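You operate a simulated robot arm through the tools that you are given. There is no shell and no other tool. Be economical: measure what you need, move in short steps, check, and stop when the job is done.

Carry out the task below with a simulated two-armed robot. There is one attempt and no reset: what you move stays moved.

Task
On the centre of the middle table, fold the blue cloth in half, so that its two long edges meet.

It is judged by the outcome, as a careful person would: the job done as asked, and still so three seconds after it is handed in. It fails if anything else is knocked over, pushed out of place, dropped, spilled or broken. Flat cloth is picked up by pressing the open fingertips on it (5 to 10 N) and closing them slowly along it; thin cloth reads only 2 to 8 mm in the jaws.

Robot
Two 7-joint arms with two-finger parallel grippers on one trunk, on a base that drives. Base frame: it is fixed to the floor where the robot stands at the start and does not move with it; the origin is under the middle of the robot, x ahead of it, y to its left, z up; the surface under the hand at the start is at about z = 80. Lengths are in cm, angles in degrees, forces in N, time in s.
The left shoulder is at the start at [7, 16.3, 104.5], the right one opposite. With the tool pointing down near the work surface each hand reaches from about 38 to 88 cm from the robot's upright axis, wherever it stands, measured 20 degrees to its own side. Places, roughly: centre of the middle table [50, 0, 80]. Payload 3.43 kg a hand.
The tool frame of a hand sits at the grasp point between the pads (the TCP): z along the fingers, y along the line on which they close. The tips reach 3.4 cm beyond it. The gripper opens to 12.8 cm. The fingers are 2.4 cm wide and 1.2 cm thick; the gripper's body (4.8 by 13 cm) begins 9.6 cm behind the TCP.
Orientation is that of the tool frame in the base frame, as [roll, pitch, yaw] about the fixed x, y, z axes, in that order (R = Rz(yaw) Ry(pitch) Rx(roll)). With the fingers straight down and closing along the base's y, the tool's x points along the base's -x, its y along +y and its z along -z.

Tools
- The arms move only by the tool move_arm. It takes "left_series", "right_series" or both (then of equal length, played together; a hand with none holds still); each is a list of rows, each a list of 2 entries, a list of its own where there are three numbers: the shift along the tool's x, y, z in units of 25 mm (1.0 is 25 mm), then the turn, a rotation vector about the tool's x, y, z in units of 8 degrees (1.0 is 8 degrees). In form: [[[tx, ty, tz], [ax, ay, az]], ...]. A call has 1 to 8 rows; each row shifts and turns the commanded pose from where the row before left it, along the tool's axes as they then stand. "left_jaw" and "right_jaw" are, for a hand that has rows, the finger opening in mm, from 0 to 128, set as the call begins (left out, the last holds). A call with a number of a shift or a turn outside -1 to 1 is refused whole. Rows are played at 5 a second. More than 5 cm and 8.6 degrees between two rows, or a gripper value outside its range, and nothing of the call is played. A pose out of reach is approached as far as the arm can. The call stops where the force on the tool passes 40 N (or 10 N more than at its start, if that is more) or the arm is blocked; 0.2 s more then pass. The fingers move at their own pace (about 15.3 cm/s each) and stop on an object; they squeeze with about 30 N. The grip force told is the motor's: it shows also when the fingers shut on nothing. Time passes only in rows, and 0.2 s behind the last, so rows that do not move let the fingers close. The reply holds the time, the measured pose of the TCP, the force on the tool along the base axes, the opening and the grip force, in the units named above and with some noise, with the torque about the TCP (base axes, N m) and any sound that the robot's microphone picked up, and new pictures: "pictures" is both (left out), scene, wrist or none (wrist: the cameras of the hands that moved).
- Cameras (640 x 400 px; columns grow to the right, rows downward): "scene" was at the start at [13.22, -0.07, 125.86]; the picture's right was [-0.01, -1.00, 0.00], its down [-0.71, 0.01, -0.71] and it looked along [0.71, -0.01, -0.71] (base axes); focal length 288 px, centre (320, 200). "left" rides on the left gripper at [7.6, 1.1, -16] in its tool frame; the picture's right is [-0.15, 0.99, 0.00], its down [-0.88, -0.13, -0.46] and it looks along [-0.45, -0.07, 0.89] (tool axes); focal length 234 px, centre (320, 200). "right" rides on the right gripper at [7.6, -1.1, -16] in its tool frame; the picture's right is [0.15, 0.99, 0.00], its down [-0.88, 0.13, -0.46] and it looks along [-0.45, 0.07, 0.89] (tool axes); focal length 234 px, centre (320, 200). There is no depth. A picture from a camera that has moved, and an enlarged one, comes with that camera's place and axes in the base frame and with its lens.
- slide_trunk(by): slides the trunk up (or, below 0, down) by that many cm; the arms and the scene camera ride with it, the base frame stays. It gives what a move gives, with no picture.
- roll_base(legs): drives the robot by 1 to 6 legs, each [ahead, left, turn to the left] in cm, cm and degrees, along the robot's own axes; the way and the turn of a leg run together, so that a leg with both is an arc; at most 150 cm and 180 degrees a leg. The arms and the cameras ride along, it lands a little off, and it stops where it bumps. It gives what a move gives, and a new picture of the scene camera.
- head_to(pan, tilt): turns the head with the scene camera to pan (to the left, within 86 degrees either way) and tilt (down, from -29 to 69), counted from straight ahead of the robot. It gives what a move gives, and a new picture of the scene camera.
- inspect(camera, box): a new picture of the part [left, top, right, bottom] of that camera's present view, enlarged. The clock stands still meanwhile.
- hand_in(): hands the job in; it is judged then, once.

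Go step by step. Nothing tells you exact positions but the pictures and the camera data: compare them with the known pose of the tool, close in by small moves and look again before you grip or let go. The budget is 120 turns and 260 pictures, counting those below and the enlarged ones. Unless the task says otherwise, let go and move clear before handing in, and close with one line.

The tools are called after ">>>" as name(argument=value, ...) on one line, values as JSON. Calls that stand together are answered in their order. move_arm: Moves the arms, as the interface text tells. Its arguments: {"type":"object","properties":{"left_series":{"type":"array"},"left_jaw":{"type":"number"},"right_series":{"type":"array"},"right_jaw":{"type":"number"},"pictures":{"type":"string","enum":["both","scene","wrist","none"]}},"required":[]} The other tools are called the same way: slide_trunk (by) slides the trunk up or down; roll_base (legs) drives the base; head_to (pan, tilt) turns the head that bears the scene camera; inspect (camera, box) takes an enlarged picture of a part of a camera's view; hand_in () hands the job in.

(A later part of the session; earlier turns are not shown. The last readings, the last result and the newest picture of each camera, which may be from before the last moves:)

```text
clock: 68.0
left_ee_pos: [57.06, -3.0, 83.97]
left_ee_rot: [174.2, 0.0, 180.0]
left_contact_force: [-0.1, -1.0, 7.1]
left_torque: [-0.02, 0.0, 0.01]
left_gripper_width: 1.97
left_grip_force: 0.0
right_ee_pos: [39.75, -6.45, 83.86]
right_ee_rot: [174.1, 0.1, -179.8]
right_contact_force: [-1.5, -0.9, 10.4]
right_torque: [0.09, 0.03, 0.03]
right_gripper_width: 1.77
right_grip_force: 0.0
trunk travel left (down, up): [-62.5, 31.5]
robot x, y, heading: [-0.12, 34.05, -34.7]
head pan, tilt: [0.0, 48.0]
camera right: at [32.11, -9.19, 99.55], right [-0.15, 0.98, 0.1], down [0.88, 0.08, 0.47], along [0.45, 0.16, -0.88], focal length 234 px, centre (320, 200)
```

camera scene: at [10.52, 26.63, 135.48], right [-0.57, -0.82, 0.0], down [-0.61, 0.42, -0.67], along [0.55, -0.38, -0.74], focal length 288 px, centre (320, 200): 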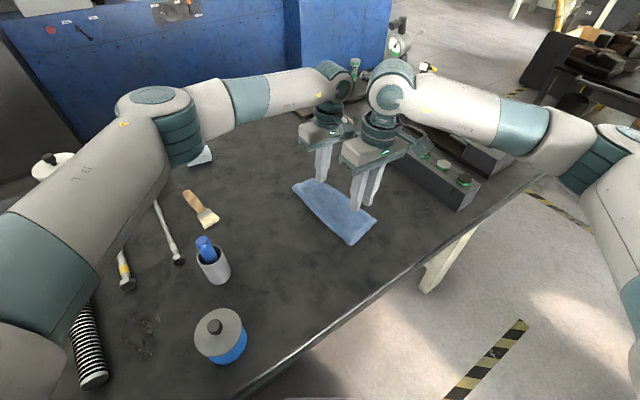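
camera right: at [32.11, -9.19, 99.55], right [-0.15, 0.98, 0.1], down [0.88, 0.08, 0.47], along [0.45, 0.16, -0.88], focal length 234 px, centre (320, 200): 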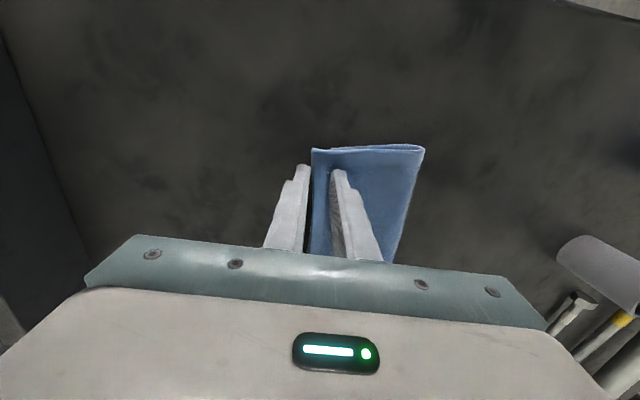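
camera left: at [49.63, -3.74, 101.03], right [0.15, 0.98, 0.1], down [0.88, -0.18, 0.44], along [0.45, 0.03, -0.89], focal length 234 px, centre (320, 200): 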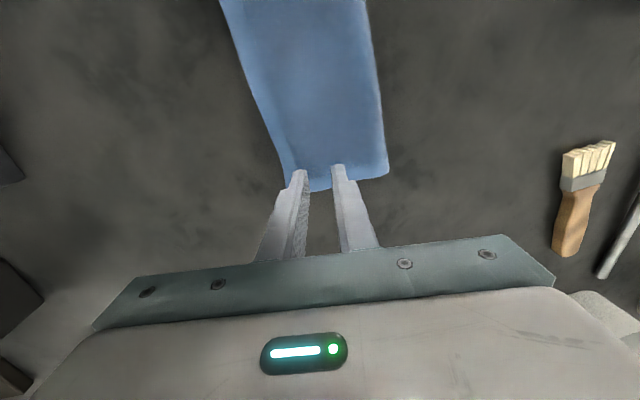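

>>> move_arm(right_series=[[[0, 0, 0], [0, 0, 0]], [[0, 0, 0], [0, 0, 0]]], right_jaw=14, pictures="none")

>>> move_arm(right_series=[[[0, 0, 0], [0, 0, 0]], [[0, 0, 0], [0, 0, 0]]], right_jaw=9, pictures="none")

>>> move_arm(right_series=[[[0, 0, 0.01], [0, 0, 0]], [[0, 0, 0], [0, 0, 0]]], right_jaw=5, pictures="none")

>>> move_arm(right_series=[[[0, 0, 0], [0, 0, 0]], [[0, 0, 0], [0, 0, 0]], [[0, 0, 0], [0, 0, 0]]], right_jaw=0, pictures="none")

>>> inspect(camera="right", box=[260, 110, 440, 230])

```text
clock: 68.6
left_ee_pos: [57.13, -3.1, 83.93]
left_ee_rot: [174.1, 0.1, -180.0]
left_contact_force: [-0.4, -0.4, 7.2]
left_torque: [-0.07, 0.0, 0.03]
left_gripper_width: 1.98
left_grip_force: 0.0
right_ee_pos: [39.82, -6.41, 83.82]
right_ee_rot: [174.1, 0.1, -179.9]
right_contact_force: [1.0, -2.2, 11.5]
right_torque: [0.11, -0.07, -0.04]
right_gripper_width: 1.38
right_grip_force: 0.0
trunk travel left (down, up): [-62.5, 31.5]
robot x, y, heading: [-0.0, 33.83, -34.6]
head pan, tilt: [0.0, 48.0]
```

```text
clock: 69.2
left_ee_pos: [57.01, -2.99, 83.98]
left_ee_rot: [174.2, 0.0, 179.9]
left_contact_force: [-0.7, -1.4, 7.0]
left_torque: [-0.06, -0.01, 0.02]
left_gripper_width: 1.98
left_grip_force: 0.1
right_ee_pos: [39.76, -6.48, 83.87]
right_ee_rot: [174.0, 0.1, -179.9]
right_contact_force: [1.9, -0.9, 15.3]
right_torque: [0.14, -0.03, 0.01]
right_gripper_width: 0.95
right_grip_force: 0.1
trunk travel left (down, up): [-62.5, 31.5]
robot x, y, heading: [0.08, 33.76, -34.6]
head pan, tilt: [0.0, 48.0]
```

```text
clock: 69.8
left_ee_pos: [57.14, -2.98, 83.97]
left_ee_rot: [174.2, 0.0, 180.0]
left_contact_force: [1.1, -1.6, 5.3]
left_torque: [-0.07, 0.01, -0.01]
left_gripper_width: 2.0
left_grip_force: 0.0
right_ee_pos: [39.88, -6.5, 83.68]
right_ee_rot: [174.1, 0.1, -179.9]
right_contact_force: [1.2, 0.4, 19.6]
right_torque: [0.26, 0.01, 0.0]
right_gripper_width: 0.68
right_grip_force: 2.0
trunk travel left (down, up): [-62.5, 31.5]
robot x, y, heading: [0.08, 33.92, -34.8]
head pan, tilt: [0.0, 48.0]
```

```text
clock: 70.6
left_ee_pos: [57.11, -2.99, 84.02]
left_ee_rot: [174.2, 0.1, -179.9]
left_contact_force: [-0.6, -0.9, 4.5]
left_torque: [-0.07, 0.0, -0.02]
left_gripper_width: 2.0
left_grip_force: 0.0
right_ee_pos: [39.75, -6.31, 83.78]
right_ee_rot: [174.1, 0.1, -179.9]
right_contact_force: [1.1, 4.8, 20.7]
right_torque: [0.36, 0.0, -0.01]
right_gripper_width: 0.33
right_grip_force: 30.2
trunk travel left (down, up): [-62.5, 31.5]
robot x, y, heading: [0.39, 34.3, -35.0]
head pan, tilt: [0.0, 48.0]
```

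```text
3.33 times, centred on (350, 170) of right
camera zoom: at [32.1, -9.05, 99.54], right [-0.15, 0.98, 0.1], down [0.88, 0.08, 0.47], along [0.45, 0.16, -0.88], focal length 781 px, centre (220, 300)
```

zoom: 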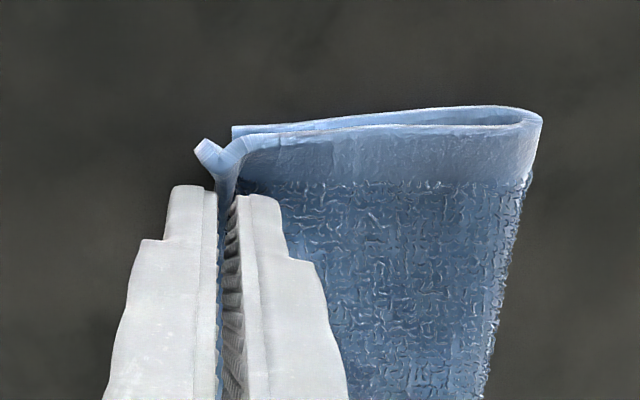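

>>> move_arm(right_series=[[[0, 0.2, -0.6], [0, 0, 0]], [[0, 0.5, -0.6], [0, 0, 0]], [[0, 0.6, -0.6], [0, 0, 0]], [[0, 0.45, 0], [0, 0, 0]], [[0, -0.05, 0.45], [0, 0, 0]], [[0, -0.1, 0.45], [0, 0, 0]], [[0, -0.1, 0.4], [0, 0, 0]], [[0, -0.1, 0.2], [0, 0, 0]]], pictures="wrist")

>>> inspect(camera="right", box=[260, 110, 440, 230])

```text
clock: 72.4
left_ee_pos: [57.13, -2.93, 84.05]
left_ee_rot: [174.2, 0.1, -179.9]
left_contact_force: [-1.5, -0.1, 9.4]
left_torque: [-0.07, 0.05, 0.01]
left_gripper_width: 1.94
left_grip_force: 0.1
right_ee_pos: [39.74, -3.02, 84.83]
right_ee_rot: [174.0, 0.1, -179.8]
right_contact_force: [1.1, -0.5, 2.5]
right_torque: [0.0, -0.07, 0.02]
right_gripper_width: 0.3
right_grip_force: 29.9
trunk travel left (down, up): [-62.5, 31.5]
robot x, y, heading: [-0.01, 33.66, -34.7]
head pan, tilt: [0.0, 48.0]
camera right: at [32.12, -5.72, 100.6], right [-0.15, 0.98, 0.1], down [0.88, 0.08, 0.47], along [0.45, 0.16, -0.88], focal length 234 px, centre (320, 200)
```

right: 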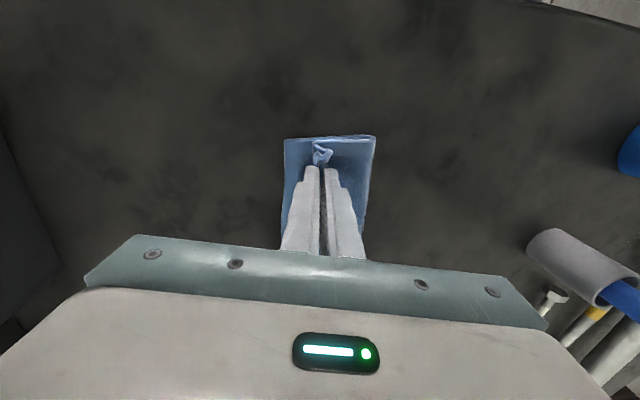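

```text
3.33 times, centred on (350, 170) of right
camera zoom: at [32.12, -5.72, 100.6], right [-0.15, 0.98, 0.1], down [0.88, 0.08, 0.47], along [0.45, 0.16, -0.88], focal length 781 px, centre (220, 300)
```

zoom: 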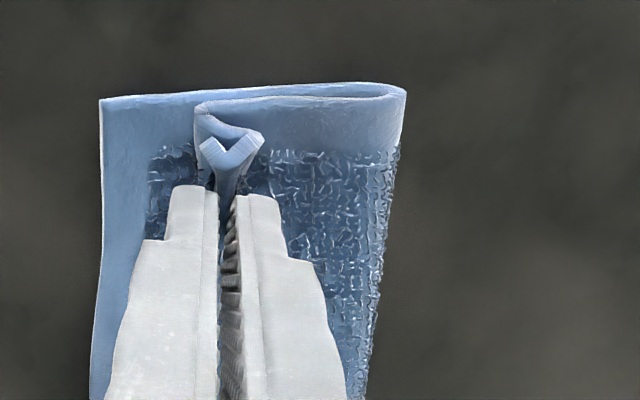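

>>> move_arm(right_series=[[[0, 0, 0], [0, 0, 0]], [[0, 0, -0.3], [0, 0, 0]], [[0, 0, -0.6], [0, 0, 0]], [[0, 0, -0.8], [0, 0, 0]], [[0, 0, -0.8], [0, 0, 0]], [[0, 0, 0], [0, 0, 0]]], right_jaw=8, pictures="wrist")

>>> inspect(camera="right", box=[260, 100, 440, 220])

>>> inspect(camera="scene", box=[280, 150, 400, 260])

```text
clock: 73.8
left_ee_pos: [57.05, -2.93, 83.94]
left_ee_rot: [174.1, 0.0, 179.9]
left_contact_force: [-0.2, 0.6, 9.5]
left_torque: [-0.06, 0.06, -0.04]
left_gripper_width: 1.93
left_grip_force: 0.1
right_ee_pos: [39.58, -3.66, 90.95]
right_ee_rot: [174.0, 0.1, -179.9]
right_contact_force: [0.0, -0.7, 0.1]
right_torque: [-0.02, 0.0, -0.02]
right_gripper_width: 0.79
right_grip_force: 0.1
trunk travel left (down, up): [-62.5, 31.5]
robot x, y, heading: [-0.22, 33.95, -34.7]
head pan, tilt: [0.0, 48.0]
camera right: at [32.06, -6.41, 106.8], right [-0.15, 0.98, 0.1], down [0.88, 0.08, 0.47], along [0.45, 0.16, -0.88], focal length 234 px, centre (320, 200)
```

right: 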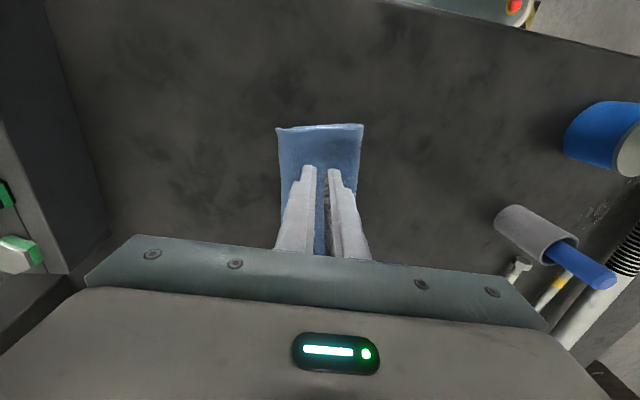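

```text
3.33 times, centred on (350, 160) of right
camera zoom: at [32.06, -6.41, 106.8], right [-0.15, 0.98, 0.1], down [0.88, 0.08, 0.47], along [0.45, 0.16, -0.88], focal length 781 px, centre (220, 333)
```

zoom: 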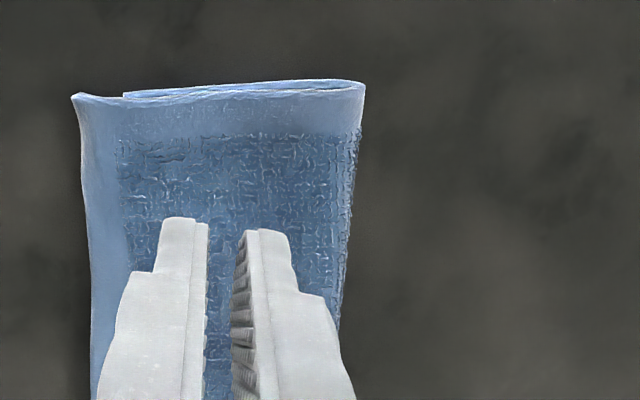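

```text
3.64 times, centred on (340, 205) of scene
camera zoom: at [10.54, 26.58, 135.47], right [-0.57, -0.82, 0.0], down [-0.61, 0.42, -0.67], along [0.55, -0.38, -0.74], focal length 1046 px, centre (247, 182)
```

zoom: 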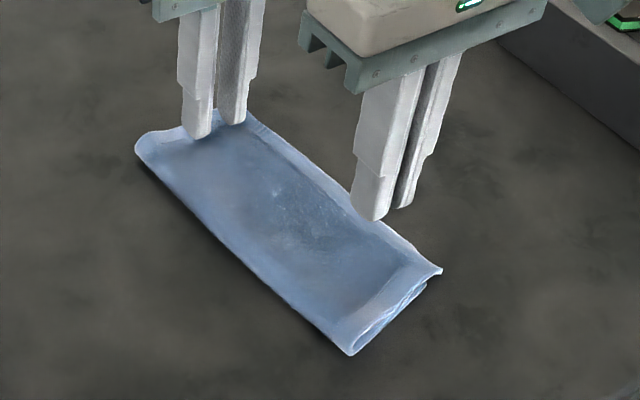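

The near edge springs back because the far end is pinned and the top layer moves as one sheet. I need to move both ends together, so I lift the left hand and look for the far edge.

>>> move_arm(left_series=[[[0, 0, -0.8], [0, 0, 0]], [[0, 0, -0.9], [0, 0, 0]], [[0, -0.5, -0.5], [0, 0, 0]], [[0, -0.5, 0], [0, 0, 0]], [[0, 0, 0], [0, 0, 0]]], right_series=[[[0, -0.5, 0], [0, 0, 0]], [[0, -0.5, 0], [0, 0, 0]], [[0, -0.49, 0], [0, 0, 0]], [[0, 0, 0.5], [0, 0, 0]], [[0, 0, 0], [0, 0, 0]]], left_jaw=20, right_jaw=20, pictures="wrist")

>>> inspect(camera="left", box=[260, 80, 440, 200])

```text
clock: 75.0
left_ee_pos: [57.19, -6.17, 89.15]
left_ee_rot: [174.2, -0.1, 180.0]
left_contact_force: [0.4, 0.5, 0.6]
left_torque: [-0.02, 0.02, -0.05]
left_gripper_width: 1.99
left_grip_force: 0.0
right_ee_pos: [39.83, -7.24, 89.28]
right_ee_rot: [174.0, 0.0, -179.9]
right_contact_force: [0.8, 0.2, -0.6]
right_torque: [-0.04, -0.02, 0.02]
right_gripper_width: 2.02
right_grip_force: 0.1
trunk travel left (down, up): [-62.5, 31.5]
robot x, y, heading: [-0.1, 33.58, -34.6]
head pan, tilt: [0.0, 48.0]
camera right: at [32.23, -10.01, 105.11], right [-0.15, 0.98, 0.1], down [0.88, 0.08, 0.47], along [0.45, 0.16, -0.88], focal length 234 px, centre (320, 200)
camera left: at [49.69, -6.67, 105.15], right [0.15, 0.98, 0.1], down [0.88, -0.18, 0.44], along [0.45, 0.03, -0.89], focal length 234 px, centre (320, 200)
```

right: 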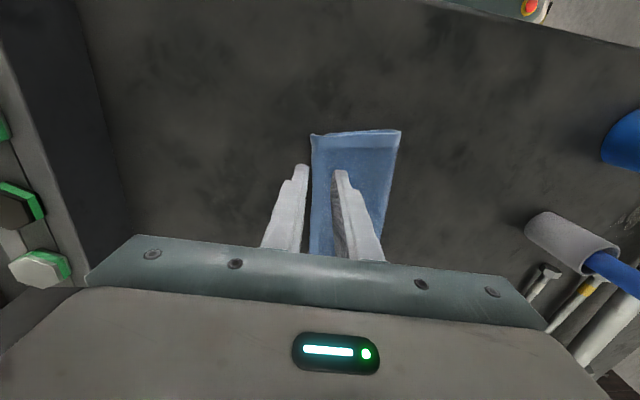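
left: 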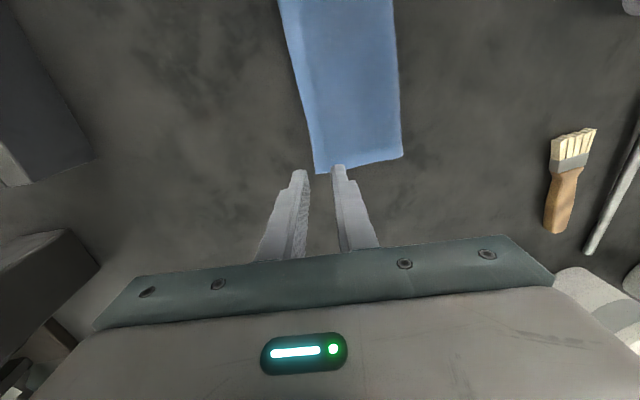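

```text
3.33 times, centred on (350, 140) of left
camera zoom: at [49.69, -6.67, 105.15], right [0.15, 0.98, 0.1], down [0.88, -0.18, 0.44], along [0.45, 0.03, -0.89], focal length 781 px, centre (220, 400)
```

zoom: 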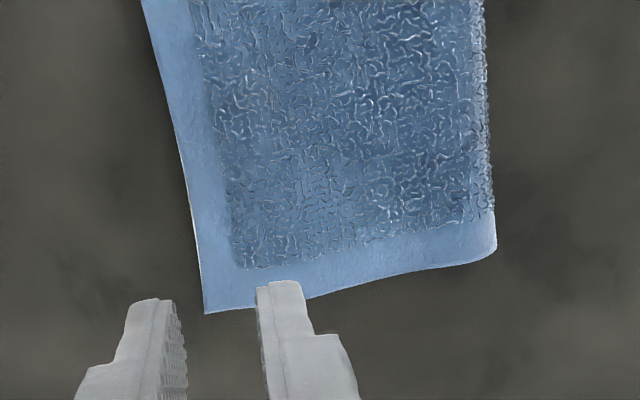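

>>> move_arm(left_series=[[[0, 0, 0], [-0.4, 0, 0]], [[0, 0, 0.8], [0, 0, 0]], [[0, 0, 0.7], [0, 0, 0]], [[0, 0, 0.35], [0, 0, 0]], [[0, 0, 0.12], [0, 0, 0]], [[0, 0, 0], [0, 0, 0]]], right_series=[[[0, -0.03, 0], [0, 0, 0]], [[0, 0, 0.8], [0, 0, 0]], [[0, 0, 0.7], [0, 0, 0]], [[0, 0, 0.4], [0, 0, 0]], [[0, 0, 0.2], [0, 0, 0]], [[0, 0, 0], [0, 0, 0]]], left_jaw=20, right_jaw=18, pictures="wrist")

```text
clock: 76.4
left_ee_pos: [57.18, -5.42, 84.26]
left_ee_rot: [170.8, -0.2, 180.0]
left_contact_force: [0.8, -0.3, -0.1]
left_torque: [-0.01, -0.01, -0.01]
left_gripper_width: 1.99
left_grip_force: 0.0
right_ee_pos: [39.79, -6.77, 84.15]
right_ee_rot: [174.0, -0.1, -180.0]
right_contact_force: [0.6, -0.8, 0.4]
right_torque: [0.03, 0.02, -0.01]
right_gripper_width: 1.8
right_grip_force: 0.1
trunk travel left (down, up): [-62.5, 31.5]
robot x, y, heading: [-0.42, 34.06, -34.6]
head pan, tilt: [0.0, 48.0]
camera right: at [32.17, -9.52, 99.88], right [-0.15, 0.98, 0.1], down [0.88, 0.08, 0.47], along [0.45, 0.16, -0.88], focal length 234 px, centre (320, 200)
camera left: at [49.66, -6.82, 100.23], right [0.15, 0.98, 0.16], down [0.88, -0.2, 0.43], along [0.45, 0.08, -0.89], focal length 234 px, centre (320, 200)
```

right: 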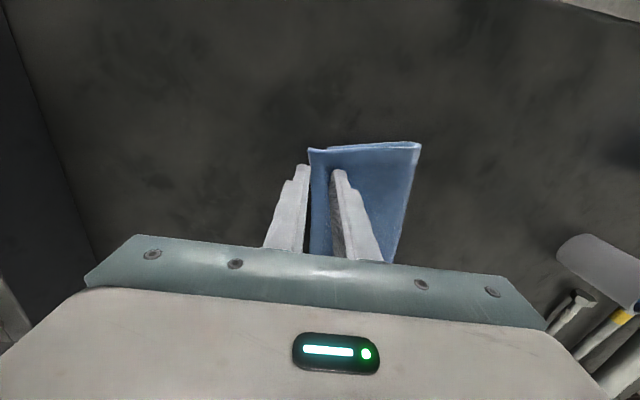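
left: 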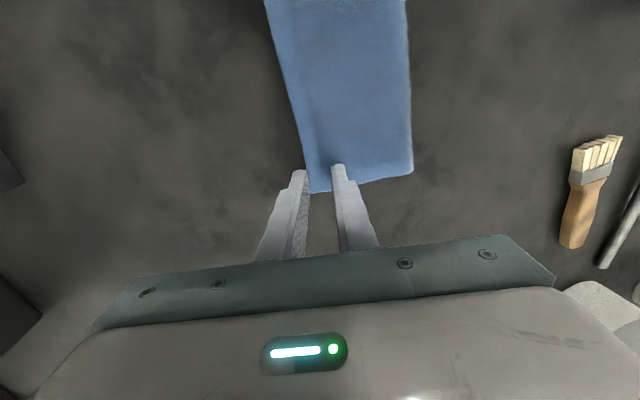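

>>> move_arm(left_series=[[[0, -0.04, 0], [0, 0, 0]], [[0, 0, 0.1], [0, 0, 0]], [[0, 0, 0.06], [0, 0, 0]], [[0, 0, 0.03], [0, 0, 0]], [[0, 0, 0], [0, 0, 0]]], right_series=[[[0, -0.1, 0], [0, 0, 0]], [[0, 0, 0.08], [0, 0, 0]], [[0, 0, 0.06], [0, 0, 0]], [[0, 0, 0.03], [0, 0, 0]], [[0, 0, 0], [0, 0, 0]]], pictures="wrist")

```text
clock: 77.6
left_ee_pos: [57.18, -5.35, 83.81]
left_ee_rot: [170.9, 0.0, 180.0]
left_contact_force: [-0.2, -0.3, 2.9]
left_torque: [-0.02, -0.01, 0.0]
left_gripper_width: 2.0
left_grip_force: 0.1
right_ee_pos: [39.89, -6.96, 83.81]
right_ee_rot: [173.8, 0.1, -179.9]
right_contact_force: [0.1, -1.8, 11.7]
right_torque: [0.13, -0.03, 0.02]
right_gripper_width: 1.79
right_grip_force: 0.0
trunk travel left (down, up): [-62.5, 31.5]
robot x, y, heading: [-0.09, 33.86, -34.5]
head pan, tilt: [0.0, 48.0]
camera right: at [32.16, -9.68, 99.54], right [-0.15, 0.98, 0.1], down [0.88, 0.08, 0.47], along [0.45, 0.16, -0.88], focal length 234 px, centre (320, 200)
camera left: at [49.6, -6.79, 99.85], right [0.15, 0.98, 0.16], down [0.88, -0.2, 0.43], along [0.45, 0.07, -0.89], focal length 234 px, centre (320, 200)
```

right: 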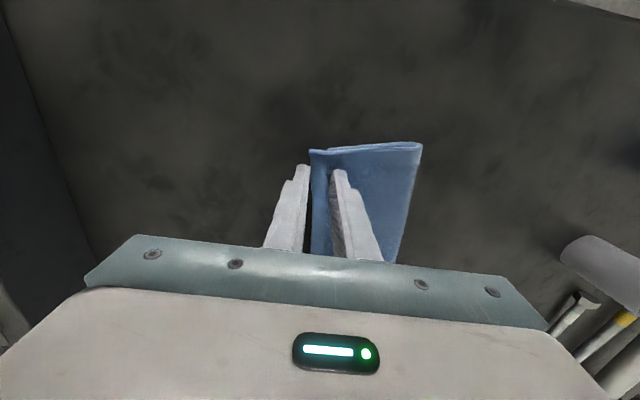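
left: 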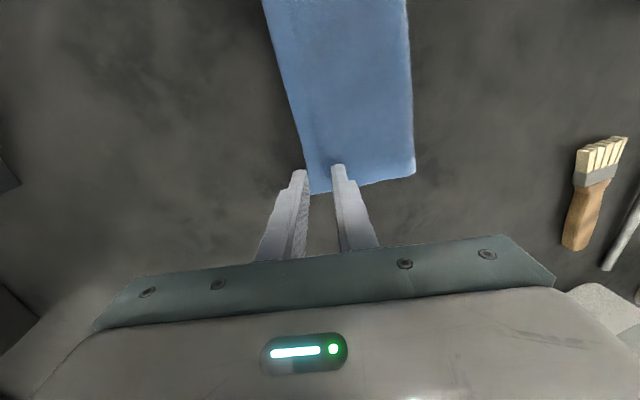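

Left needs a little more press. Then both close slowly.

>>> move_arm(left_series=[[[0, 0, 0.05], [0, 0, 0]], [[0, 0, 0.03], [0, 0, 0]], [[0, 0, 0], [0, 0, 0]]], pictures="none")

>>> move_arm(left_series=[[[0, 0, 0.02], [0, 0, 0]], [[0, 0, 0], [0, 0, 0]]], right_series=[[[0, 0, 0], [0, 0, 0]], [[0, 0, 0], [0, 0, 0]]], left_jaw=15, right_jaw=14, pictures="none")

>>> move_arm(left_series=[[[0, 0, 0], [0, 0, 0]], [[0, 0, 0], [0, 0, 0]]], right_series=[[[0, 0, 0], [0, 0, 0]], [[0, 0, 0], [0, 0, 0]]], left_jaw=10, right_jaw=9, pictures="none")

>>> inspect(camera="left", box=[260, 100, 440, 220])

```text
clock: 78.4
left_ee_pos: [57.18, -5.34, 83.83]
left_ee_rot: [171.1, 0.1, -180.0]
left_contact_force: [2.4, -2.2, 13.1]
left_torque: [-0.1, -0.01, 0.03]
left_gripper_width: 2.02
left_grip_force: 0.0
right_ee_pos: [39.8, -6.89, 83.72]
right_ee_rot: [174.1, 0.1, -179.9]
right_contact_force: [1.8, -1.6, 12.0]
right_torque: [0.08, -0.04, -0.02]
right_gripper_width: 1.75
right_grip_force: 0.0
trunk travel left (down, up): [-62.5, 31.5]
robot x, y, heading: [0.13, 34.24, -34.5]
head pan, tilt: [0.0, 48.0]
```

```text
clock: 79.0
left_ee_pos: [57.1, -5.18, 83.66]
left_ee_rot: [170.9, -0.1, 180.0]
left_contact_force: [-1.2, -0.2, 13.0]
left_torque: [0.18, 0.05, 0.02]
left_gripper_width: 1.5
left_grip_force: 0.1
right_ee_pos: [39.76, -6.82, 83.83]
right_ee_rot: [174.1, 0.2, -179.9]
right_contact_force: [1.9, -1.5, 11.6]
right_torque: [0.12, -0.02, -0.01]
right_gripper_width: 1.39
right_grip_force: 0.0
trunk travel left (down, up): [-62.5, 31.5]
robot x, y, heading: [0.08, 34.06, -34.8]
head pan, tilt: [0.0, 48.0]
```

```text
clock: 79.6
left_ee_pos: [57.12, -5.22, 83.66]
left_ee_rot: [171.0, 0.1, 179.9]
left_contact_force: [-1.0, -2.6, 14.1]
left_torque: [0.14, 0.02, -0.01]
left_gripper_width: 1.03
left_grip_force: 0.4
right_ee_pos: [39.6, -6.92, 83.79]
right_ee_rot: [174.1, 0.1, -179.9]
right_contact_force: [1.5, -1.6, 12.4]
right_torque: [0.13, -0.04, -0.01]
right_gripper_width: 0.98
right_grip_force: 1.0
trunk travel left (down, up): [-62.5, 31.5]
robot x, y, heading: [-0.32, 33.97, -34.8]
head pan, tilt: [0.0, 48.0]
```

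```text
3.33 times, centred on (350, 160) of left
camera zoom: at [49.51, -6.7, 99.66], right [0.15, 0.98, 0.16], down [0.88, -0.2, 0.43], along [0.45, 0.07, -0.89], focal length 781 px, centre (220, 333)
```

zoom: 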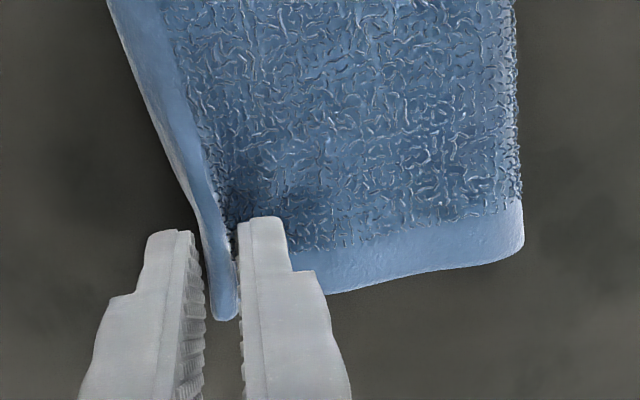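

A ridge is forming on the left now too, so I finish closing.

>>> move_arm(left_series=[[[0, 0, 0], [0, 0, 0]], [[0, 0, 0], [0, 0, 0]]], right_series=[[[0, 0, 0], [0, 0, 0]], [[0, 0, 0], [0, 0, 0]]], left_jaw=6, right_jaw=5, pictures="none")

>>> move_arm(left_series=[[[0, 0, 0], [0, 0, 0]], [[0, 0, 0], [0, 0, 0]], [[0, 0, 0], [0, 0, 0]]], right_series=[[[0, 0, 0], [0, 0, 0]], [[0, 0, 0], [0, 0, 0]], [[0, 0, 0], [0, 0, 0]]], left_jaw=0, right_jaw=0, pictures="none")

>>> inspect(camera="right", box=[260, 110, 440, 230])

>>> inspect(camera="left", box=[260, 100, 440, 220])

```text
clock: 80.2
left_ee_pos: [57.02, -5.23, 83.7]
left_ee_rot: [171.0, -0.1, 180.0]
left_contact_force: [0.7, -1.5, 14.4]
left_torque: [0.22, 0.01, -0.01]
left_gripper_width: 0.77
left_grip_force: 1.5
right_ee_pos: [39.81, -6.77, 83.86]
right_ee_rot: [174.1, 0.0, -179.9]
right_contact_force: [2.0, -1.0, 12.2]
right_torque: [0.2, -0.04, -0.03]
right_gripper_width: 0.71
right_grip_force: 1.9
trunk travel left (down, up): [-62.5, 31.5]
robot x, y, heading: [-0.09, 33.64, -34.6]
head pan, tilt: [0.0, 48.0]
```

```text
clock: 81.0
left_ee_pos: [57.02, -5.11, 83.73]
left_ee_rot: [171.0, 0.0, 179.9]
left_contact_force: [-0.8, 3.1, 16.2]
left_torque: [0.33, 0.06, 0.0]
left_gripper_width: 0.4
left_grip_force: 29.6
right_ee_pos: [39.8, -6.82, 83.79]
right_ee_rot: [174.0, 0.1, -179.8]
right_contact_force: [1.4, 3.0, 12.6]
right_torque: [0.18, -0.06, -0.02]
right_gripper_width: 0.35
right_grip_force: 29.5
trunk travel left (down, up): [-62.5, 31.5]
robot x, y, heading: [-0.33, 34.02, -34.9]
head pan, tilt: [0.0, 48.0]
```

```text
3.33 times, centred on (350, 170) of right
camera zoom: at [32.06, -9.5, 99.6], right [-0.15, 0.98, 0.1], down [0.88, 0.08, 0.47], along [0.45, 0.16, -0.88], focal length 781 px, centre (220, 300)
```

zoom: 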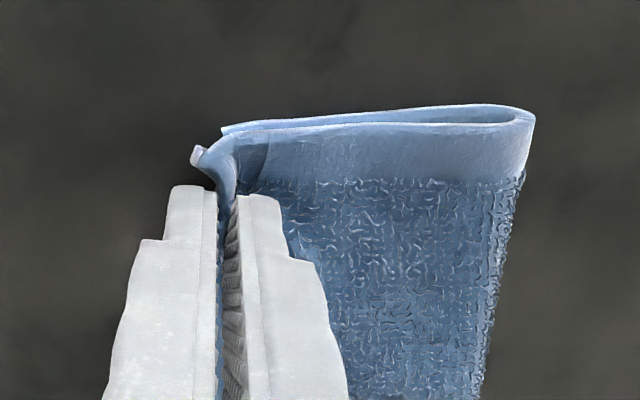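

```text
3.33 times, centred on (350, 160) of left
camera zoom: at [49.5, -6.59, 99.69], right [0.15, 0.98, 0.16], down [0.88, -0.2, 0.43], along [0.45, 0.07, -0.89], focal length 781 px, centre (220, 333)
```

zoom: 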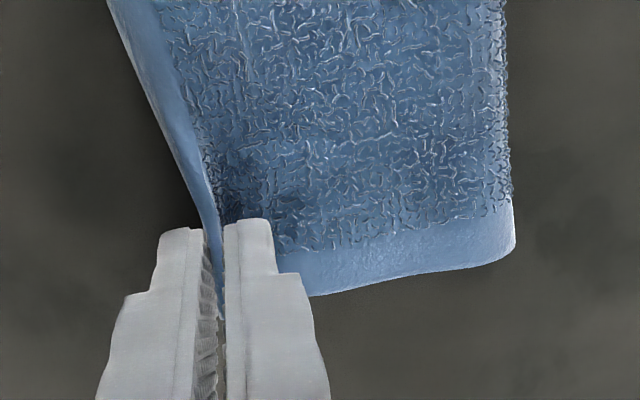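

Both ends are gripped. I lift high together and look where the bottom edge is.

>>> move_arm(left_series=[[[0, 0.2, -0.5], [0, 0, 0]], [[0, 0.4, -0.6], [0, 0, 0]], [[0, 0.5, -0.6], [0, 0, 0]], [[0, 0.5, -0.6], [0, 0, 0]], [[0, 0.2, 0], [0, 0, 0]], [[0, 0, 0], [0, 0, 0]]], right_series=[[[0, 0.2, -0.5], [0, 0, 0]], [[0, 0.4, -0.6], [0, 0, 0]], [[0, 0.5, -0.6], [0, 0, 0]], [[0, 0.5, -0.6], [0, 0, 0]], [[0, 0.2, 0], [0, 0, 0]], [[0, 0, 0], [0, 0, 0]]])

```text
clock: 82.4
left_ee_pos: [57.22, -1.93, 90.0]
left_ee_rot: [170.9, -0.1, -180.0]
left_contact_force: [-0.8, 0.5, 0.8]
left_torque: [0.02, 0.04, 0.02]
left_gripper_width: 0.38
left_grip_force: 30.0
right_ee_pos: [39.86, -3.06, 89.83]
right_ee_rot: [173.9, -0.1, -179.9]
right_contact_force: [0.8, 1.1, 0.0]
right_torque: [-0.02, -0.04, 0.0]
right_gripper_width: 0.35
right_grip_force: 29.6
trunk travel left (down, up): [-62.5, 31.5]
robot x, y, heading: [0.13, 33.62, -34.6]
head pan, tilt: [0.0, 48.0]
camera scene: at [10.64, 26.5, 135.46], right [-0.57, -0.82, 0.0], down [-0.61, 0.42, -0.67], along [0.55, -0.38, -0.74], focal length 288 px, centre (320, 200)
camera right: at [32.21, -5.85, 105.6], right [-0.15, 0.98, 0.1], down [0.88, 0.08, 0.47], along [0.45, 0.16, -0.88], focal length 234 px, centre (320, 200)
camera left: at [49.69, -3.31, 105.94], right [0.15, 0.98, 0.16], down [0.88, -0.2, 0.43], along [0.45, 0.08, -0.89], focal length 234 px, centre (320, 200)
```

scene: 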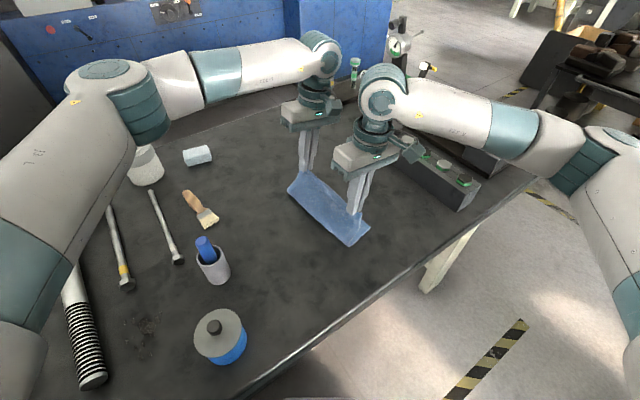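
right: 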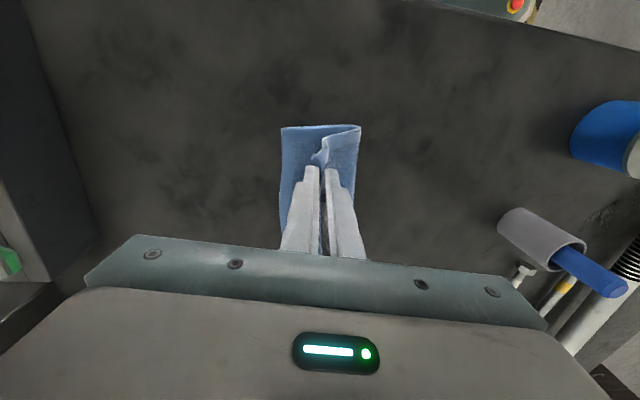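
left: 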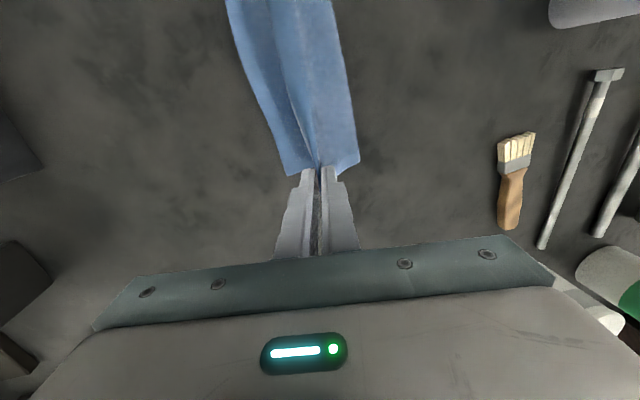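

>>> move_arm(left_series=[[[0, -0.05, 0.4], [0, 0, 0]], [[0, -0.1, 0.5], [0, 0, 0]], [[0, -0.1, 0.5], [0, 0, 0]], [[0, -0.1, 0.5], [0, 0, 0]], [[0, -0.02, 0.22], [0, 0, 0]], [[0, 0, 0], [0, 0, 0]]], right_series=[[[0, -0.05, 0.4], [0, 0, 0]], [[0, -0.13, 0.5], [0, 0, 0]], [[0, -0.15, 0.5], [0, 0, 0]], [[0, -0.15, 0.45], [0, 0, 0]], [[0, -0.05, 0.2], [0, 0, 0]], [[0, 0, 0], [0, 0, 0]]], pictures="wrist")

>>> inspect(camera="right", box=[240, 100, 420, 220])

>>> inspect(camera="left", box=[240, 100, 420, 220])

```text
clock: 83.8
left_ee_pos: [57.36, -1.92, 84.54]
left_ee_rot: [170.8, -0.1, -180.0]
left_contact_force: [-0.4, -0.1, 1.3]
left_torque: [-0.02, 0.01, 0.02]
left_gripper_width: 0.4
left_grip_force: 30.2
right_ee_pos: [39.76, -3.89, 84.69]
right_ee_rot: [174.0, 0.0, -179.9]
right_contact_force: [1.1, 0.5, 2.1]
right_torque: [-0.01, -0.06, -0.01]
right_gripper_width: 0.36
right_grip_force: 29.5
trunk travel left (down, up): [-62.5, 31.5]
robot x, y, heading: [0.16, 33.68, -34.8]
head pan, tilt: [0.0, 48.0]
camera right: at [32.22, -6.64, 100.41], right [-0.15, 0.98, 0.1], down [0.88, 0.08, 0.47], along [0.45, 0.16, -0.88], focal length 234 px, centre (320, 200)
camera left: at [49.67, -3.36, 100.5], right [0.15, 0.98, 0.16], down [0.88, -0.2, 0.43], along [0.45, 0.07, -0.89], focal length 234 px, centre (320, 200)
```

right: 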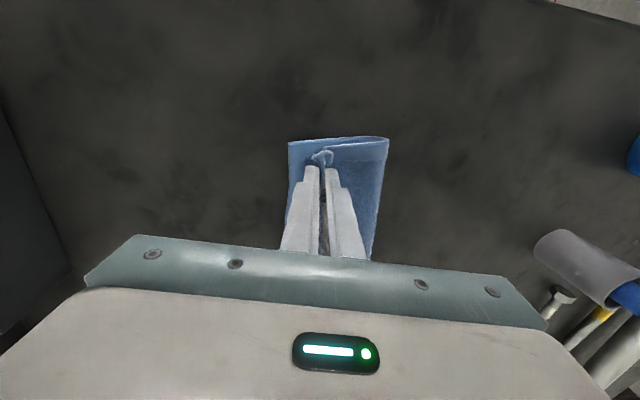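
left: 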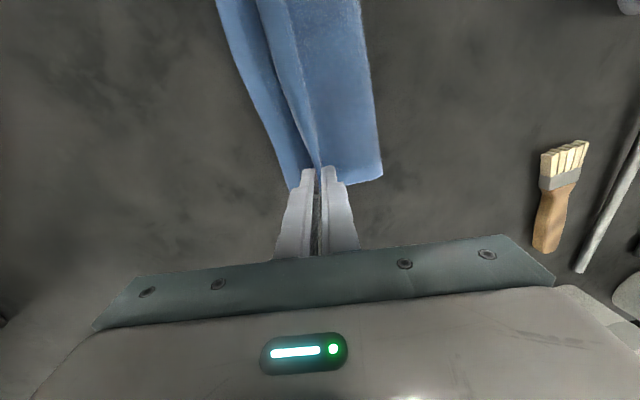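

```text
3.33 times, centred on (330, 160) of right
camera zoom: at [32.22, -6.64, 100.41], right [-0.15, 0.98, 0.1], down [0.88, 0.08, 0.47], along [0.45, 0.16, -0.88], focal length 781 px, centre (287, 333)
```

zoom: 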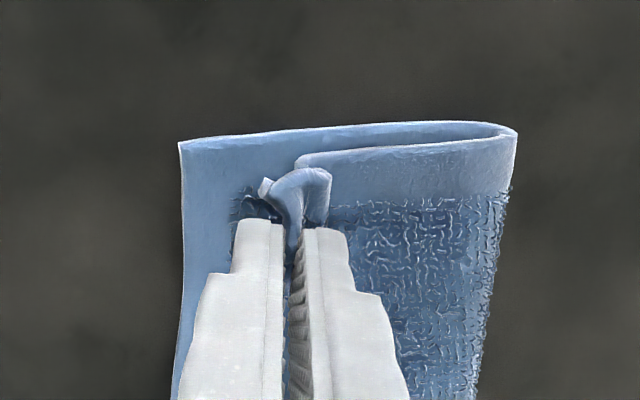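

```text
3.33 times, centred on (330, 160) of left
camera zoom: at [49.67, -3.36, 100.5], right [0.15, 0.98, 0.16], down [0.88, -0.2, 0.43], along [0.45, 0.07, -0.89], focal length 781 px, centre (287, 333)
```

zoom: 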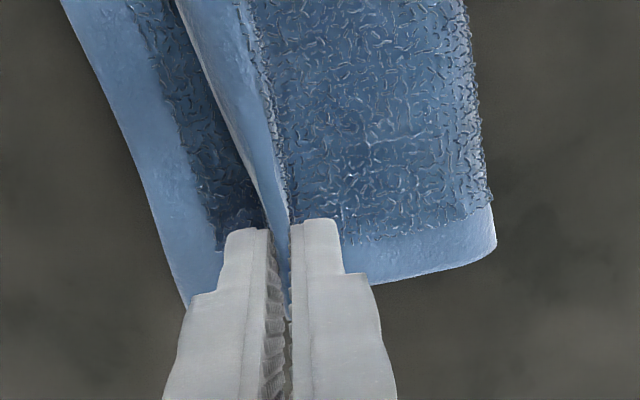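

The bottom shows about 2.7 cm at both ends. I release gently and lift straight up.

>>> move_arm(left_series=[[[0, 0, 0], [0, 0, 0]], [[0, 0, -0.3], [0, 0, 0]], [[0, 0, -0.6], [0, 0, 0]], [[0, 0, -0.8], [0, 0, 0]], [[0, 0, -0.8], [0, 0, 0]], [[0, 0, 0], [0, 0, 0]]], right_series=[[[0, 0, 0], [0, 0, 0]], [[0, 0, -0.3], [0, 0, 0]], [[0, 0, -0.6], [0, 0, 0]], [[0, 0, -0.8], [0, 0, 0]], [[0, 0, -0.8], [0, 0, 0]], [[0, 0, 0], [0, 0, 0]]], left_jaw=8, right_jaw=8, pictures="wrist")

>>> inspect(camera="right", box=[240, 100, 420, 220])

>>> inspect(camera="left", box=[240, 80, 420, 200])

>>> inspect(camera="scene", box=[280, 150, 400, 260])

```text
clock: 85.2
left_ee_pos: [57.09, -2.9, 90.58]
left_ee_rot: [170.8, -0.1, 179.9]
left_contact_force: [0.0, -0.8, 0.2]
left_torque: [-0.02, 0.03, 0.0]
left_gripper_width: 0.86
left_grip_force: 0.6
right_ee_pos: [39.97, -4.72, 90.84]
right_ee_rot: [174.0, 0.0, -179.9]
right_contact_force: [-0.2, 0.0, 0.2]
right_torque: [0.0, 0.0, 0.04]
right_gripper_width: 0.83
right_grip_force: 0.6
trunk travel left (down, up): [-62.5, 31.5]
robot x, y, heading: [-0.4, 33.88, -34.6]
head pan, tilt: [0.0, 48.0]
camera right: at [32.21, -7.36, 106.66], right [-0.15, 0.98, 0.1], down [0.88, 0.08, 0.47], along [0.45, 0.16, -0.88], focal length 234 px, centre (320, 200)
camera left: at [49.64, -4.36, 106.58], right [0.15, 0.98, 0.16], down [0.88, -0.2, 0.43], along [0.45, 0.08, -0.89], focal length 234 px, centre (320, 200)
```

right: 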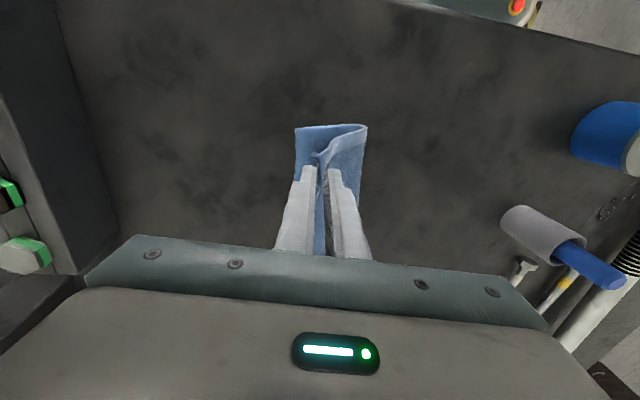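
left: 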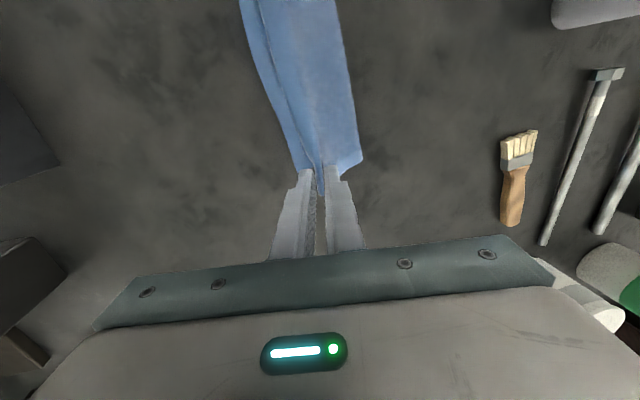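

```text
3.33 times, centred on (330, 160) of right
camera zoom: at [32.21, -7.36, 106.66], right [-0.15, 0.98, 0.1], down [0.88, 0.08, 0.47], along [0.45, 0.16, -0.88], focal length 781 px, centre (287, 333)
```

zoom: 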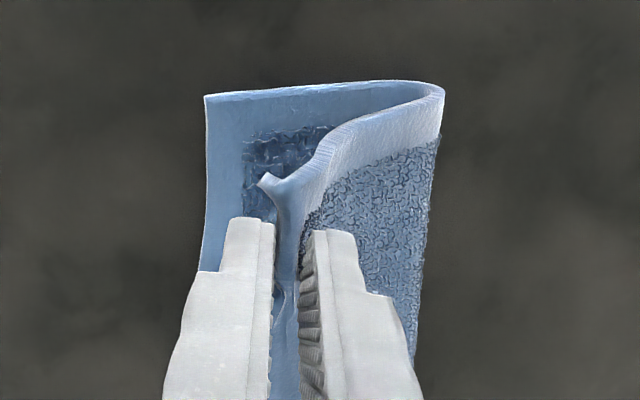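

```text
3.33 times, centred on (330, 140) of left
camera zoom: at [49.64, -4.36, 106.58], right [0.15, 0.98, 0.16], down [0.88, -0.2, 0.43], along [0.45, 0.08, -0.89], focal length 781 px, centre (287, 400)
```

zoom: 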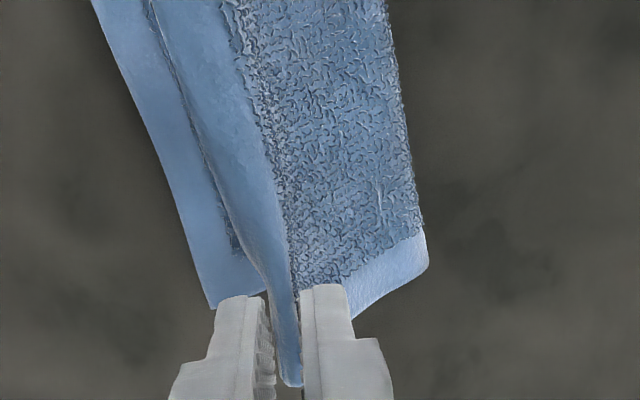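

```text
3.64 times, centred on (340, 205) of scene
camera zoom: at [10.7, 26.49, 135.45], right [-0.57, -0.82, 0.0], down [-0.61, 0.42, -0.67], along [0.55, -0.38, -0.74], focal length 1046 px, centre (247, 182)
```

zoom: 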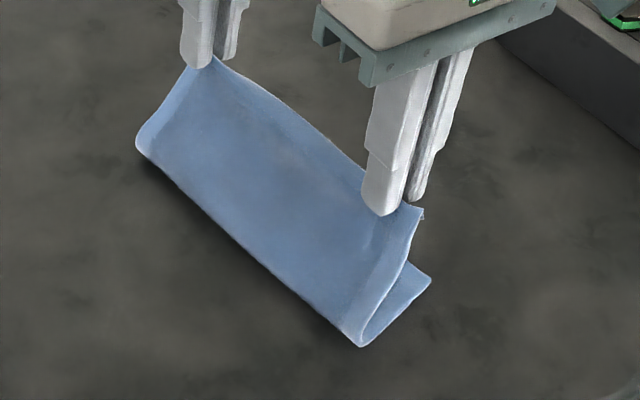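

The ridge still clings between the fingers, so I lower it back to the landing spot, open a little wider, and lift off.

>>> move_arm(left_series=[[[0, 0.05, 0.8], [0, 0, 0]], [[0, 0.05, 0.8], [0, 0, 0]], [[0, 0, 0.6], [0, 0, 0]], [[0, 0, 0.3], [0, 0, 0]], [[0, 0, 0], [0, 0, 0]]], right_series=[[[0, 0.05, 0.8], [0, 0, 0]], [[0, 0.05, 0.8], [0, 0, 0]], [[0, 0, 0.6], [0, 0, 0]], [[0, 0, 0.3], [0, 0, 0]], [[0, 0, 0], [0, 0, 0]]], pictures="none")

>>> move_arm(left_series=[[[0, 0, 0], [0, 0, 0]], [[0, 0, 0], [0, 0, 0]]], right_series=[[[0, 0, 0], [0, 0, 0]], [[0, 0, 0], [0, 0, 0]]], left_jaw=15, right_jaw=15, pictures="none")

>>> inspect(camera="right", box=[240, 100, 420, 220])

>>> inspect(camera="left", box=[240, 100, 420, 220])

```text
clock: 86.4
left_ee_pos: [57.21, -1.66, 84.59]
left_ee_rot: [170.9, -0.1, -179.9]
left_contact_force: [0.1, -0.2, 0.0]
left_torque: [0.0, 0.02, -0.02]
left_gripper_width: 0.85
left_grip_force: 0.3
right_ee_pos: [39.74, -3.71, 84.79]
right_ee_rot: [174.0, 0.1, -179.8]
right_contact_force: [-0.3, -0.2, 0.7]
right_torque: [0.02, -0.02, 0.01]
right_gripper_width: 0.87
right_grip_force: 0.6
trunk travel left (down, up): [-62.5, 31.5]
robot x, y, heading: [0.06, 33.85, -34.4]
head pan, tilt: [0.0, 48.0]
```

```text
clock: 87.0
left_ee_pos: [57.3, -1.7, 84.51]
left_ee_rot: [171.0, -0.1, -179.9]
left_contact_force: [-0.4, -0.3, 0.3]
left_torque: [-0.02, -0.01, -0.02]
left_gripper_width: 1.49
left_grip_force: 0.1
right_ee_pos: [39.82, -3.55, 84.81]
right_ee_rot: [174.0, 0.1, -179.8]
right_contact_force: [0.4, -0.8, 1.4]
right_torque: [0.02, -0.02, -0.04]
right_gripper_width: 1.49
right_grip_force: 0.0
trunk travel left (down, up): [-62.5, 31.5]
robot x, y, heading: [0.12, 33.88, -34.9]
head pan, tilt: [0.0, 48.0]
```

```text
3.33 times, centred on (330, 160) of right
camera zoom: at [32.22, -6.4, 100.46], right [-0.15, 0.98, 0.1], down [0.88, 0.08, 0.47], along [0.45, 0.16, -0.88], focal length 781 px, centre (287, 333)
```

zoom: 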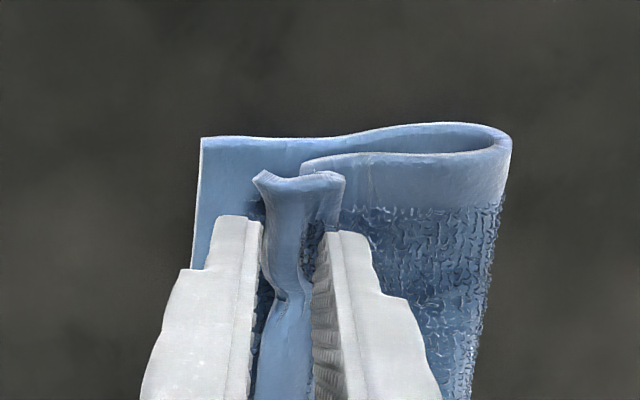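

```text
3.33 times, centred on (330, 160) of left
camera zoom: at [49.66, -3.1, 100.56], right [0.15, 0.98, 0.16], down [0.88, -0.2, 0.43], along [0.45, 0.08, -0.89], focal length 781 px, centre (287, 333)
```

zoom: 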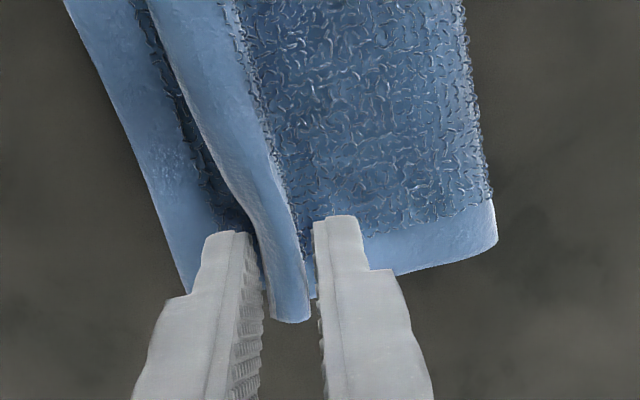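

The edge is free in the jaws, so I lift clear.

>>> move_arm(left_series=[[[0, 0, -0.5], [0, 0, 0]], [[0, 0, -0.9], [0, 0, 0]], [[0, 0, -1], [0, 0, 0]], [[0, 0, -1], [0, 0, 0]], [[0, 0, 0], [0, 0, 0]]], right_series=[[[0, 0, -0.5], [0, 0, 0]], [[0, 0, -0.9], [0, 0, 0]], [[0, 0, -1], [0, 0, 0]], [[0, 0, -1], [0, 0, 0]], [[0, 0, 0], [0, 0, 0]]], pictures="none")

>>> inspect(camera="right", box=[240, 80, 420, 200])

>>> inspect(camera="left", box=[240, 60, 420, 180])

>>> inspect(camera="scene", box=[280, 150, 400, 260])

```text
clock: 88.2
left_ee_pos: [57.39, -2.98, 93.05]
left_ee_rot: [170.7, -0.1, -180.0]
left_contact_force: [-0.5, 0.5, -0.1]
left_torque: [0.01, 0.02, 0.02]
left_gripper_width: 1.52
left_grip_force: 0.0
right_ee_pos: [39.85, -4.58, 93.25]
right_ee_rot: [174.0, 0.0, -180.0]
right_contact_force: [-0.6, -0.2, 0.2]
right_torque: [0.04, 0.02, -0.04]
right_gripper_width: 1.54
right_grip_force: 0.1
trunk travel left (down, up): [-62.5, 31.5]
robot x, y, heading: [-0.41, 33.69, -34.6]
head pan, tilt: [0.0, 48.0]
```

```text
3.33 times, centred on (330, 140) of right
camera zoom: at [32.29, -7.32, 108.92], right [-0.15, 0.98, 0.1], down [0.88, 0.08, 0.47], along [0.45, 0.16, -0.88], focal length 781 px, centre (287, 400)
```

zoom: 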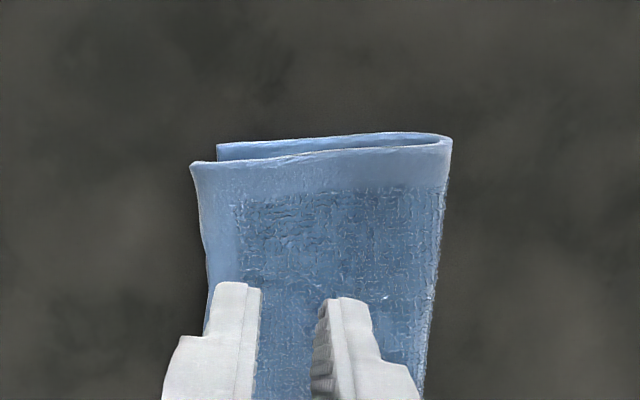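

```text
3.33 times, centred on (330, 120) of left
camera zoom: at [49.75, -4.52, 108.98], right [0.15, 0.98, 0.16], down [0.88, -0.2, 0.43], along [0.45, 0.08, -0.89], focal length 781 px, centre (287, 467)
```

zoom: 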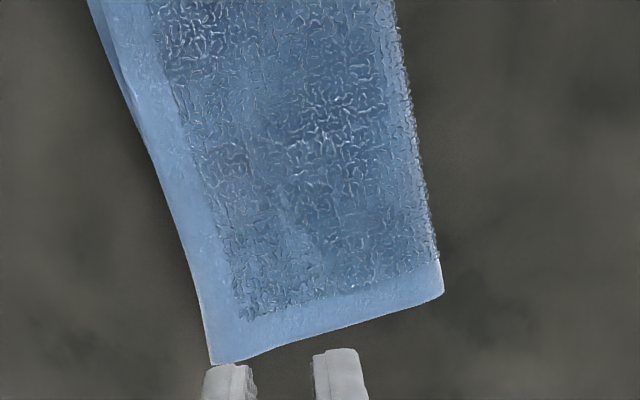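

```text
3.64 times, centred on (340, 205) of scene
camera zoom: at [10.71, 26.49, 135.45], right [-0.57, -0.82, 0.0], down [-0.61, 0.42, -0.67], along [0.55, -0.38, -0.74], focal length 1046 px, centre (247, 182)
```

zoom: 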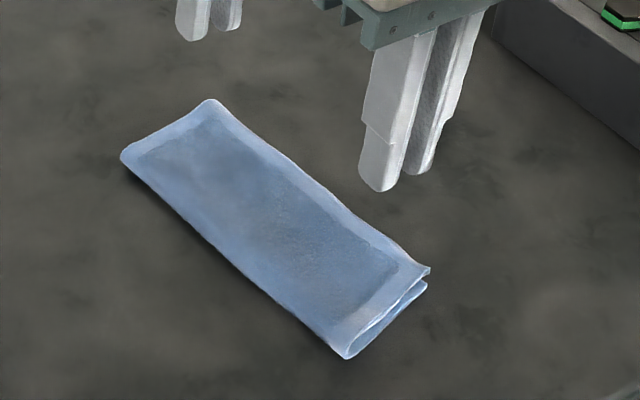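

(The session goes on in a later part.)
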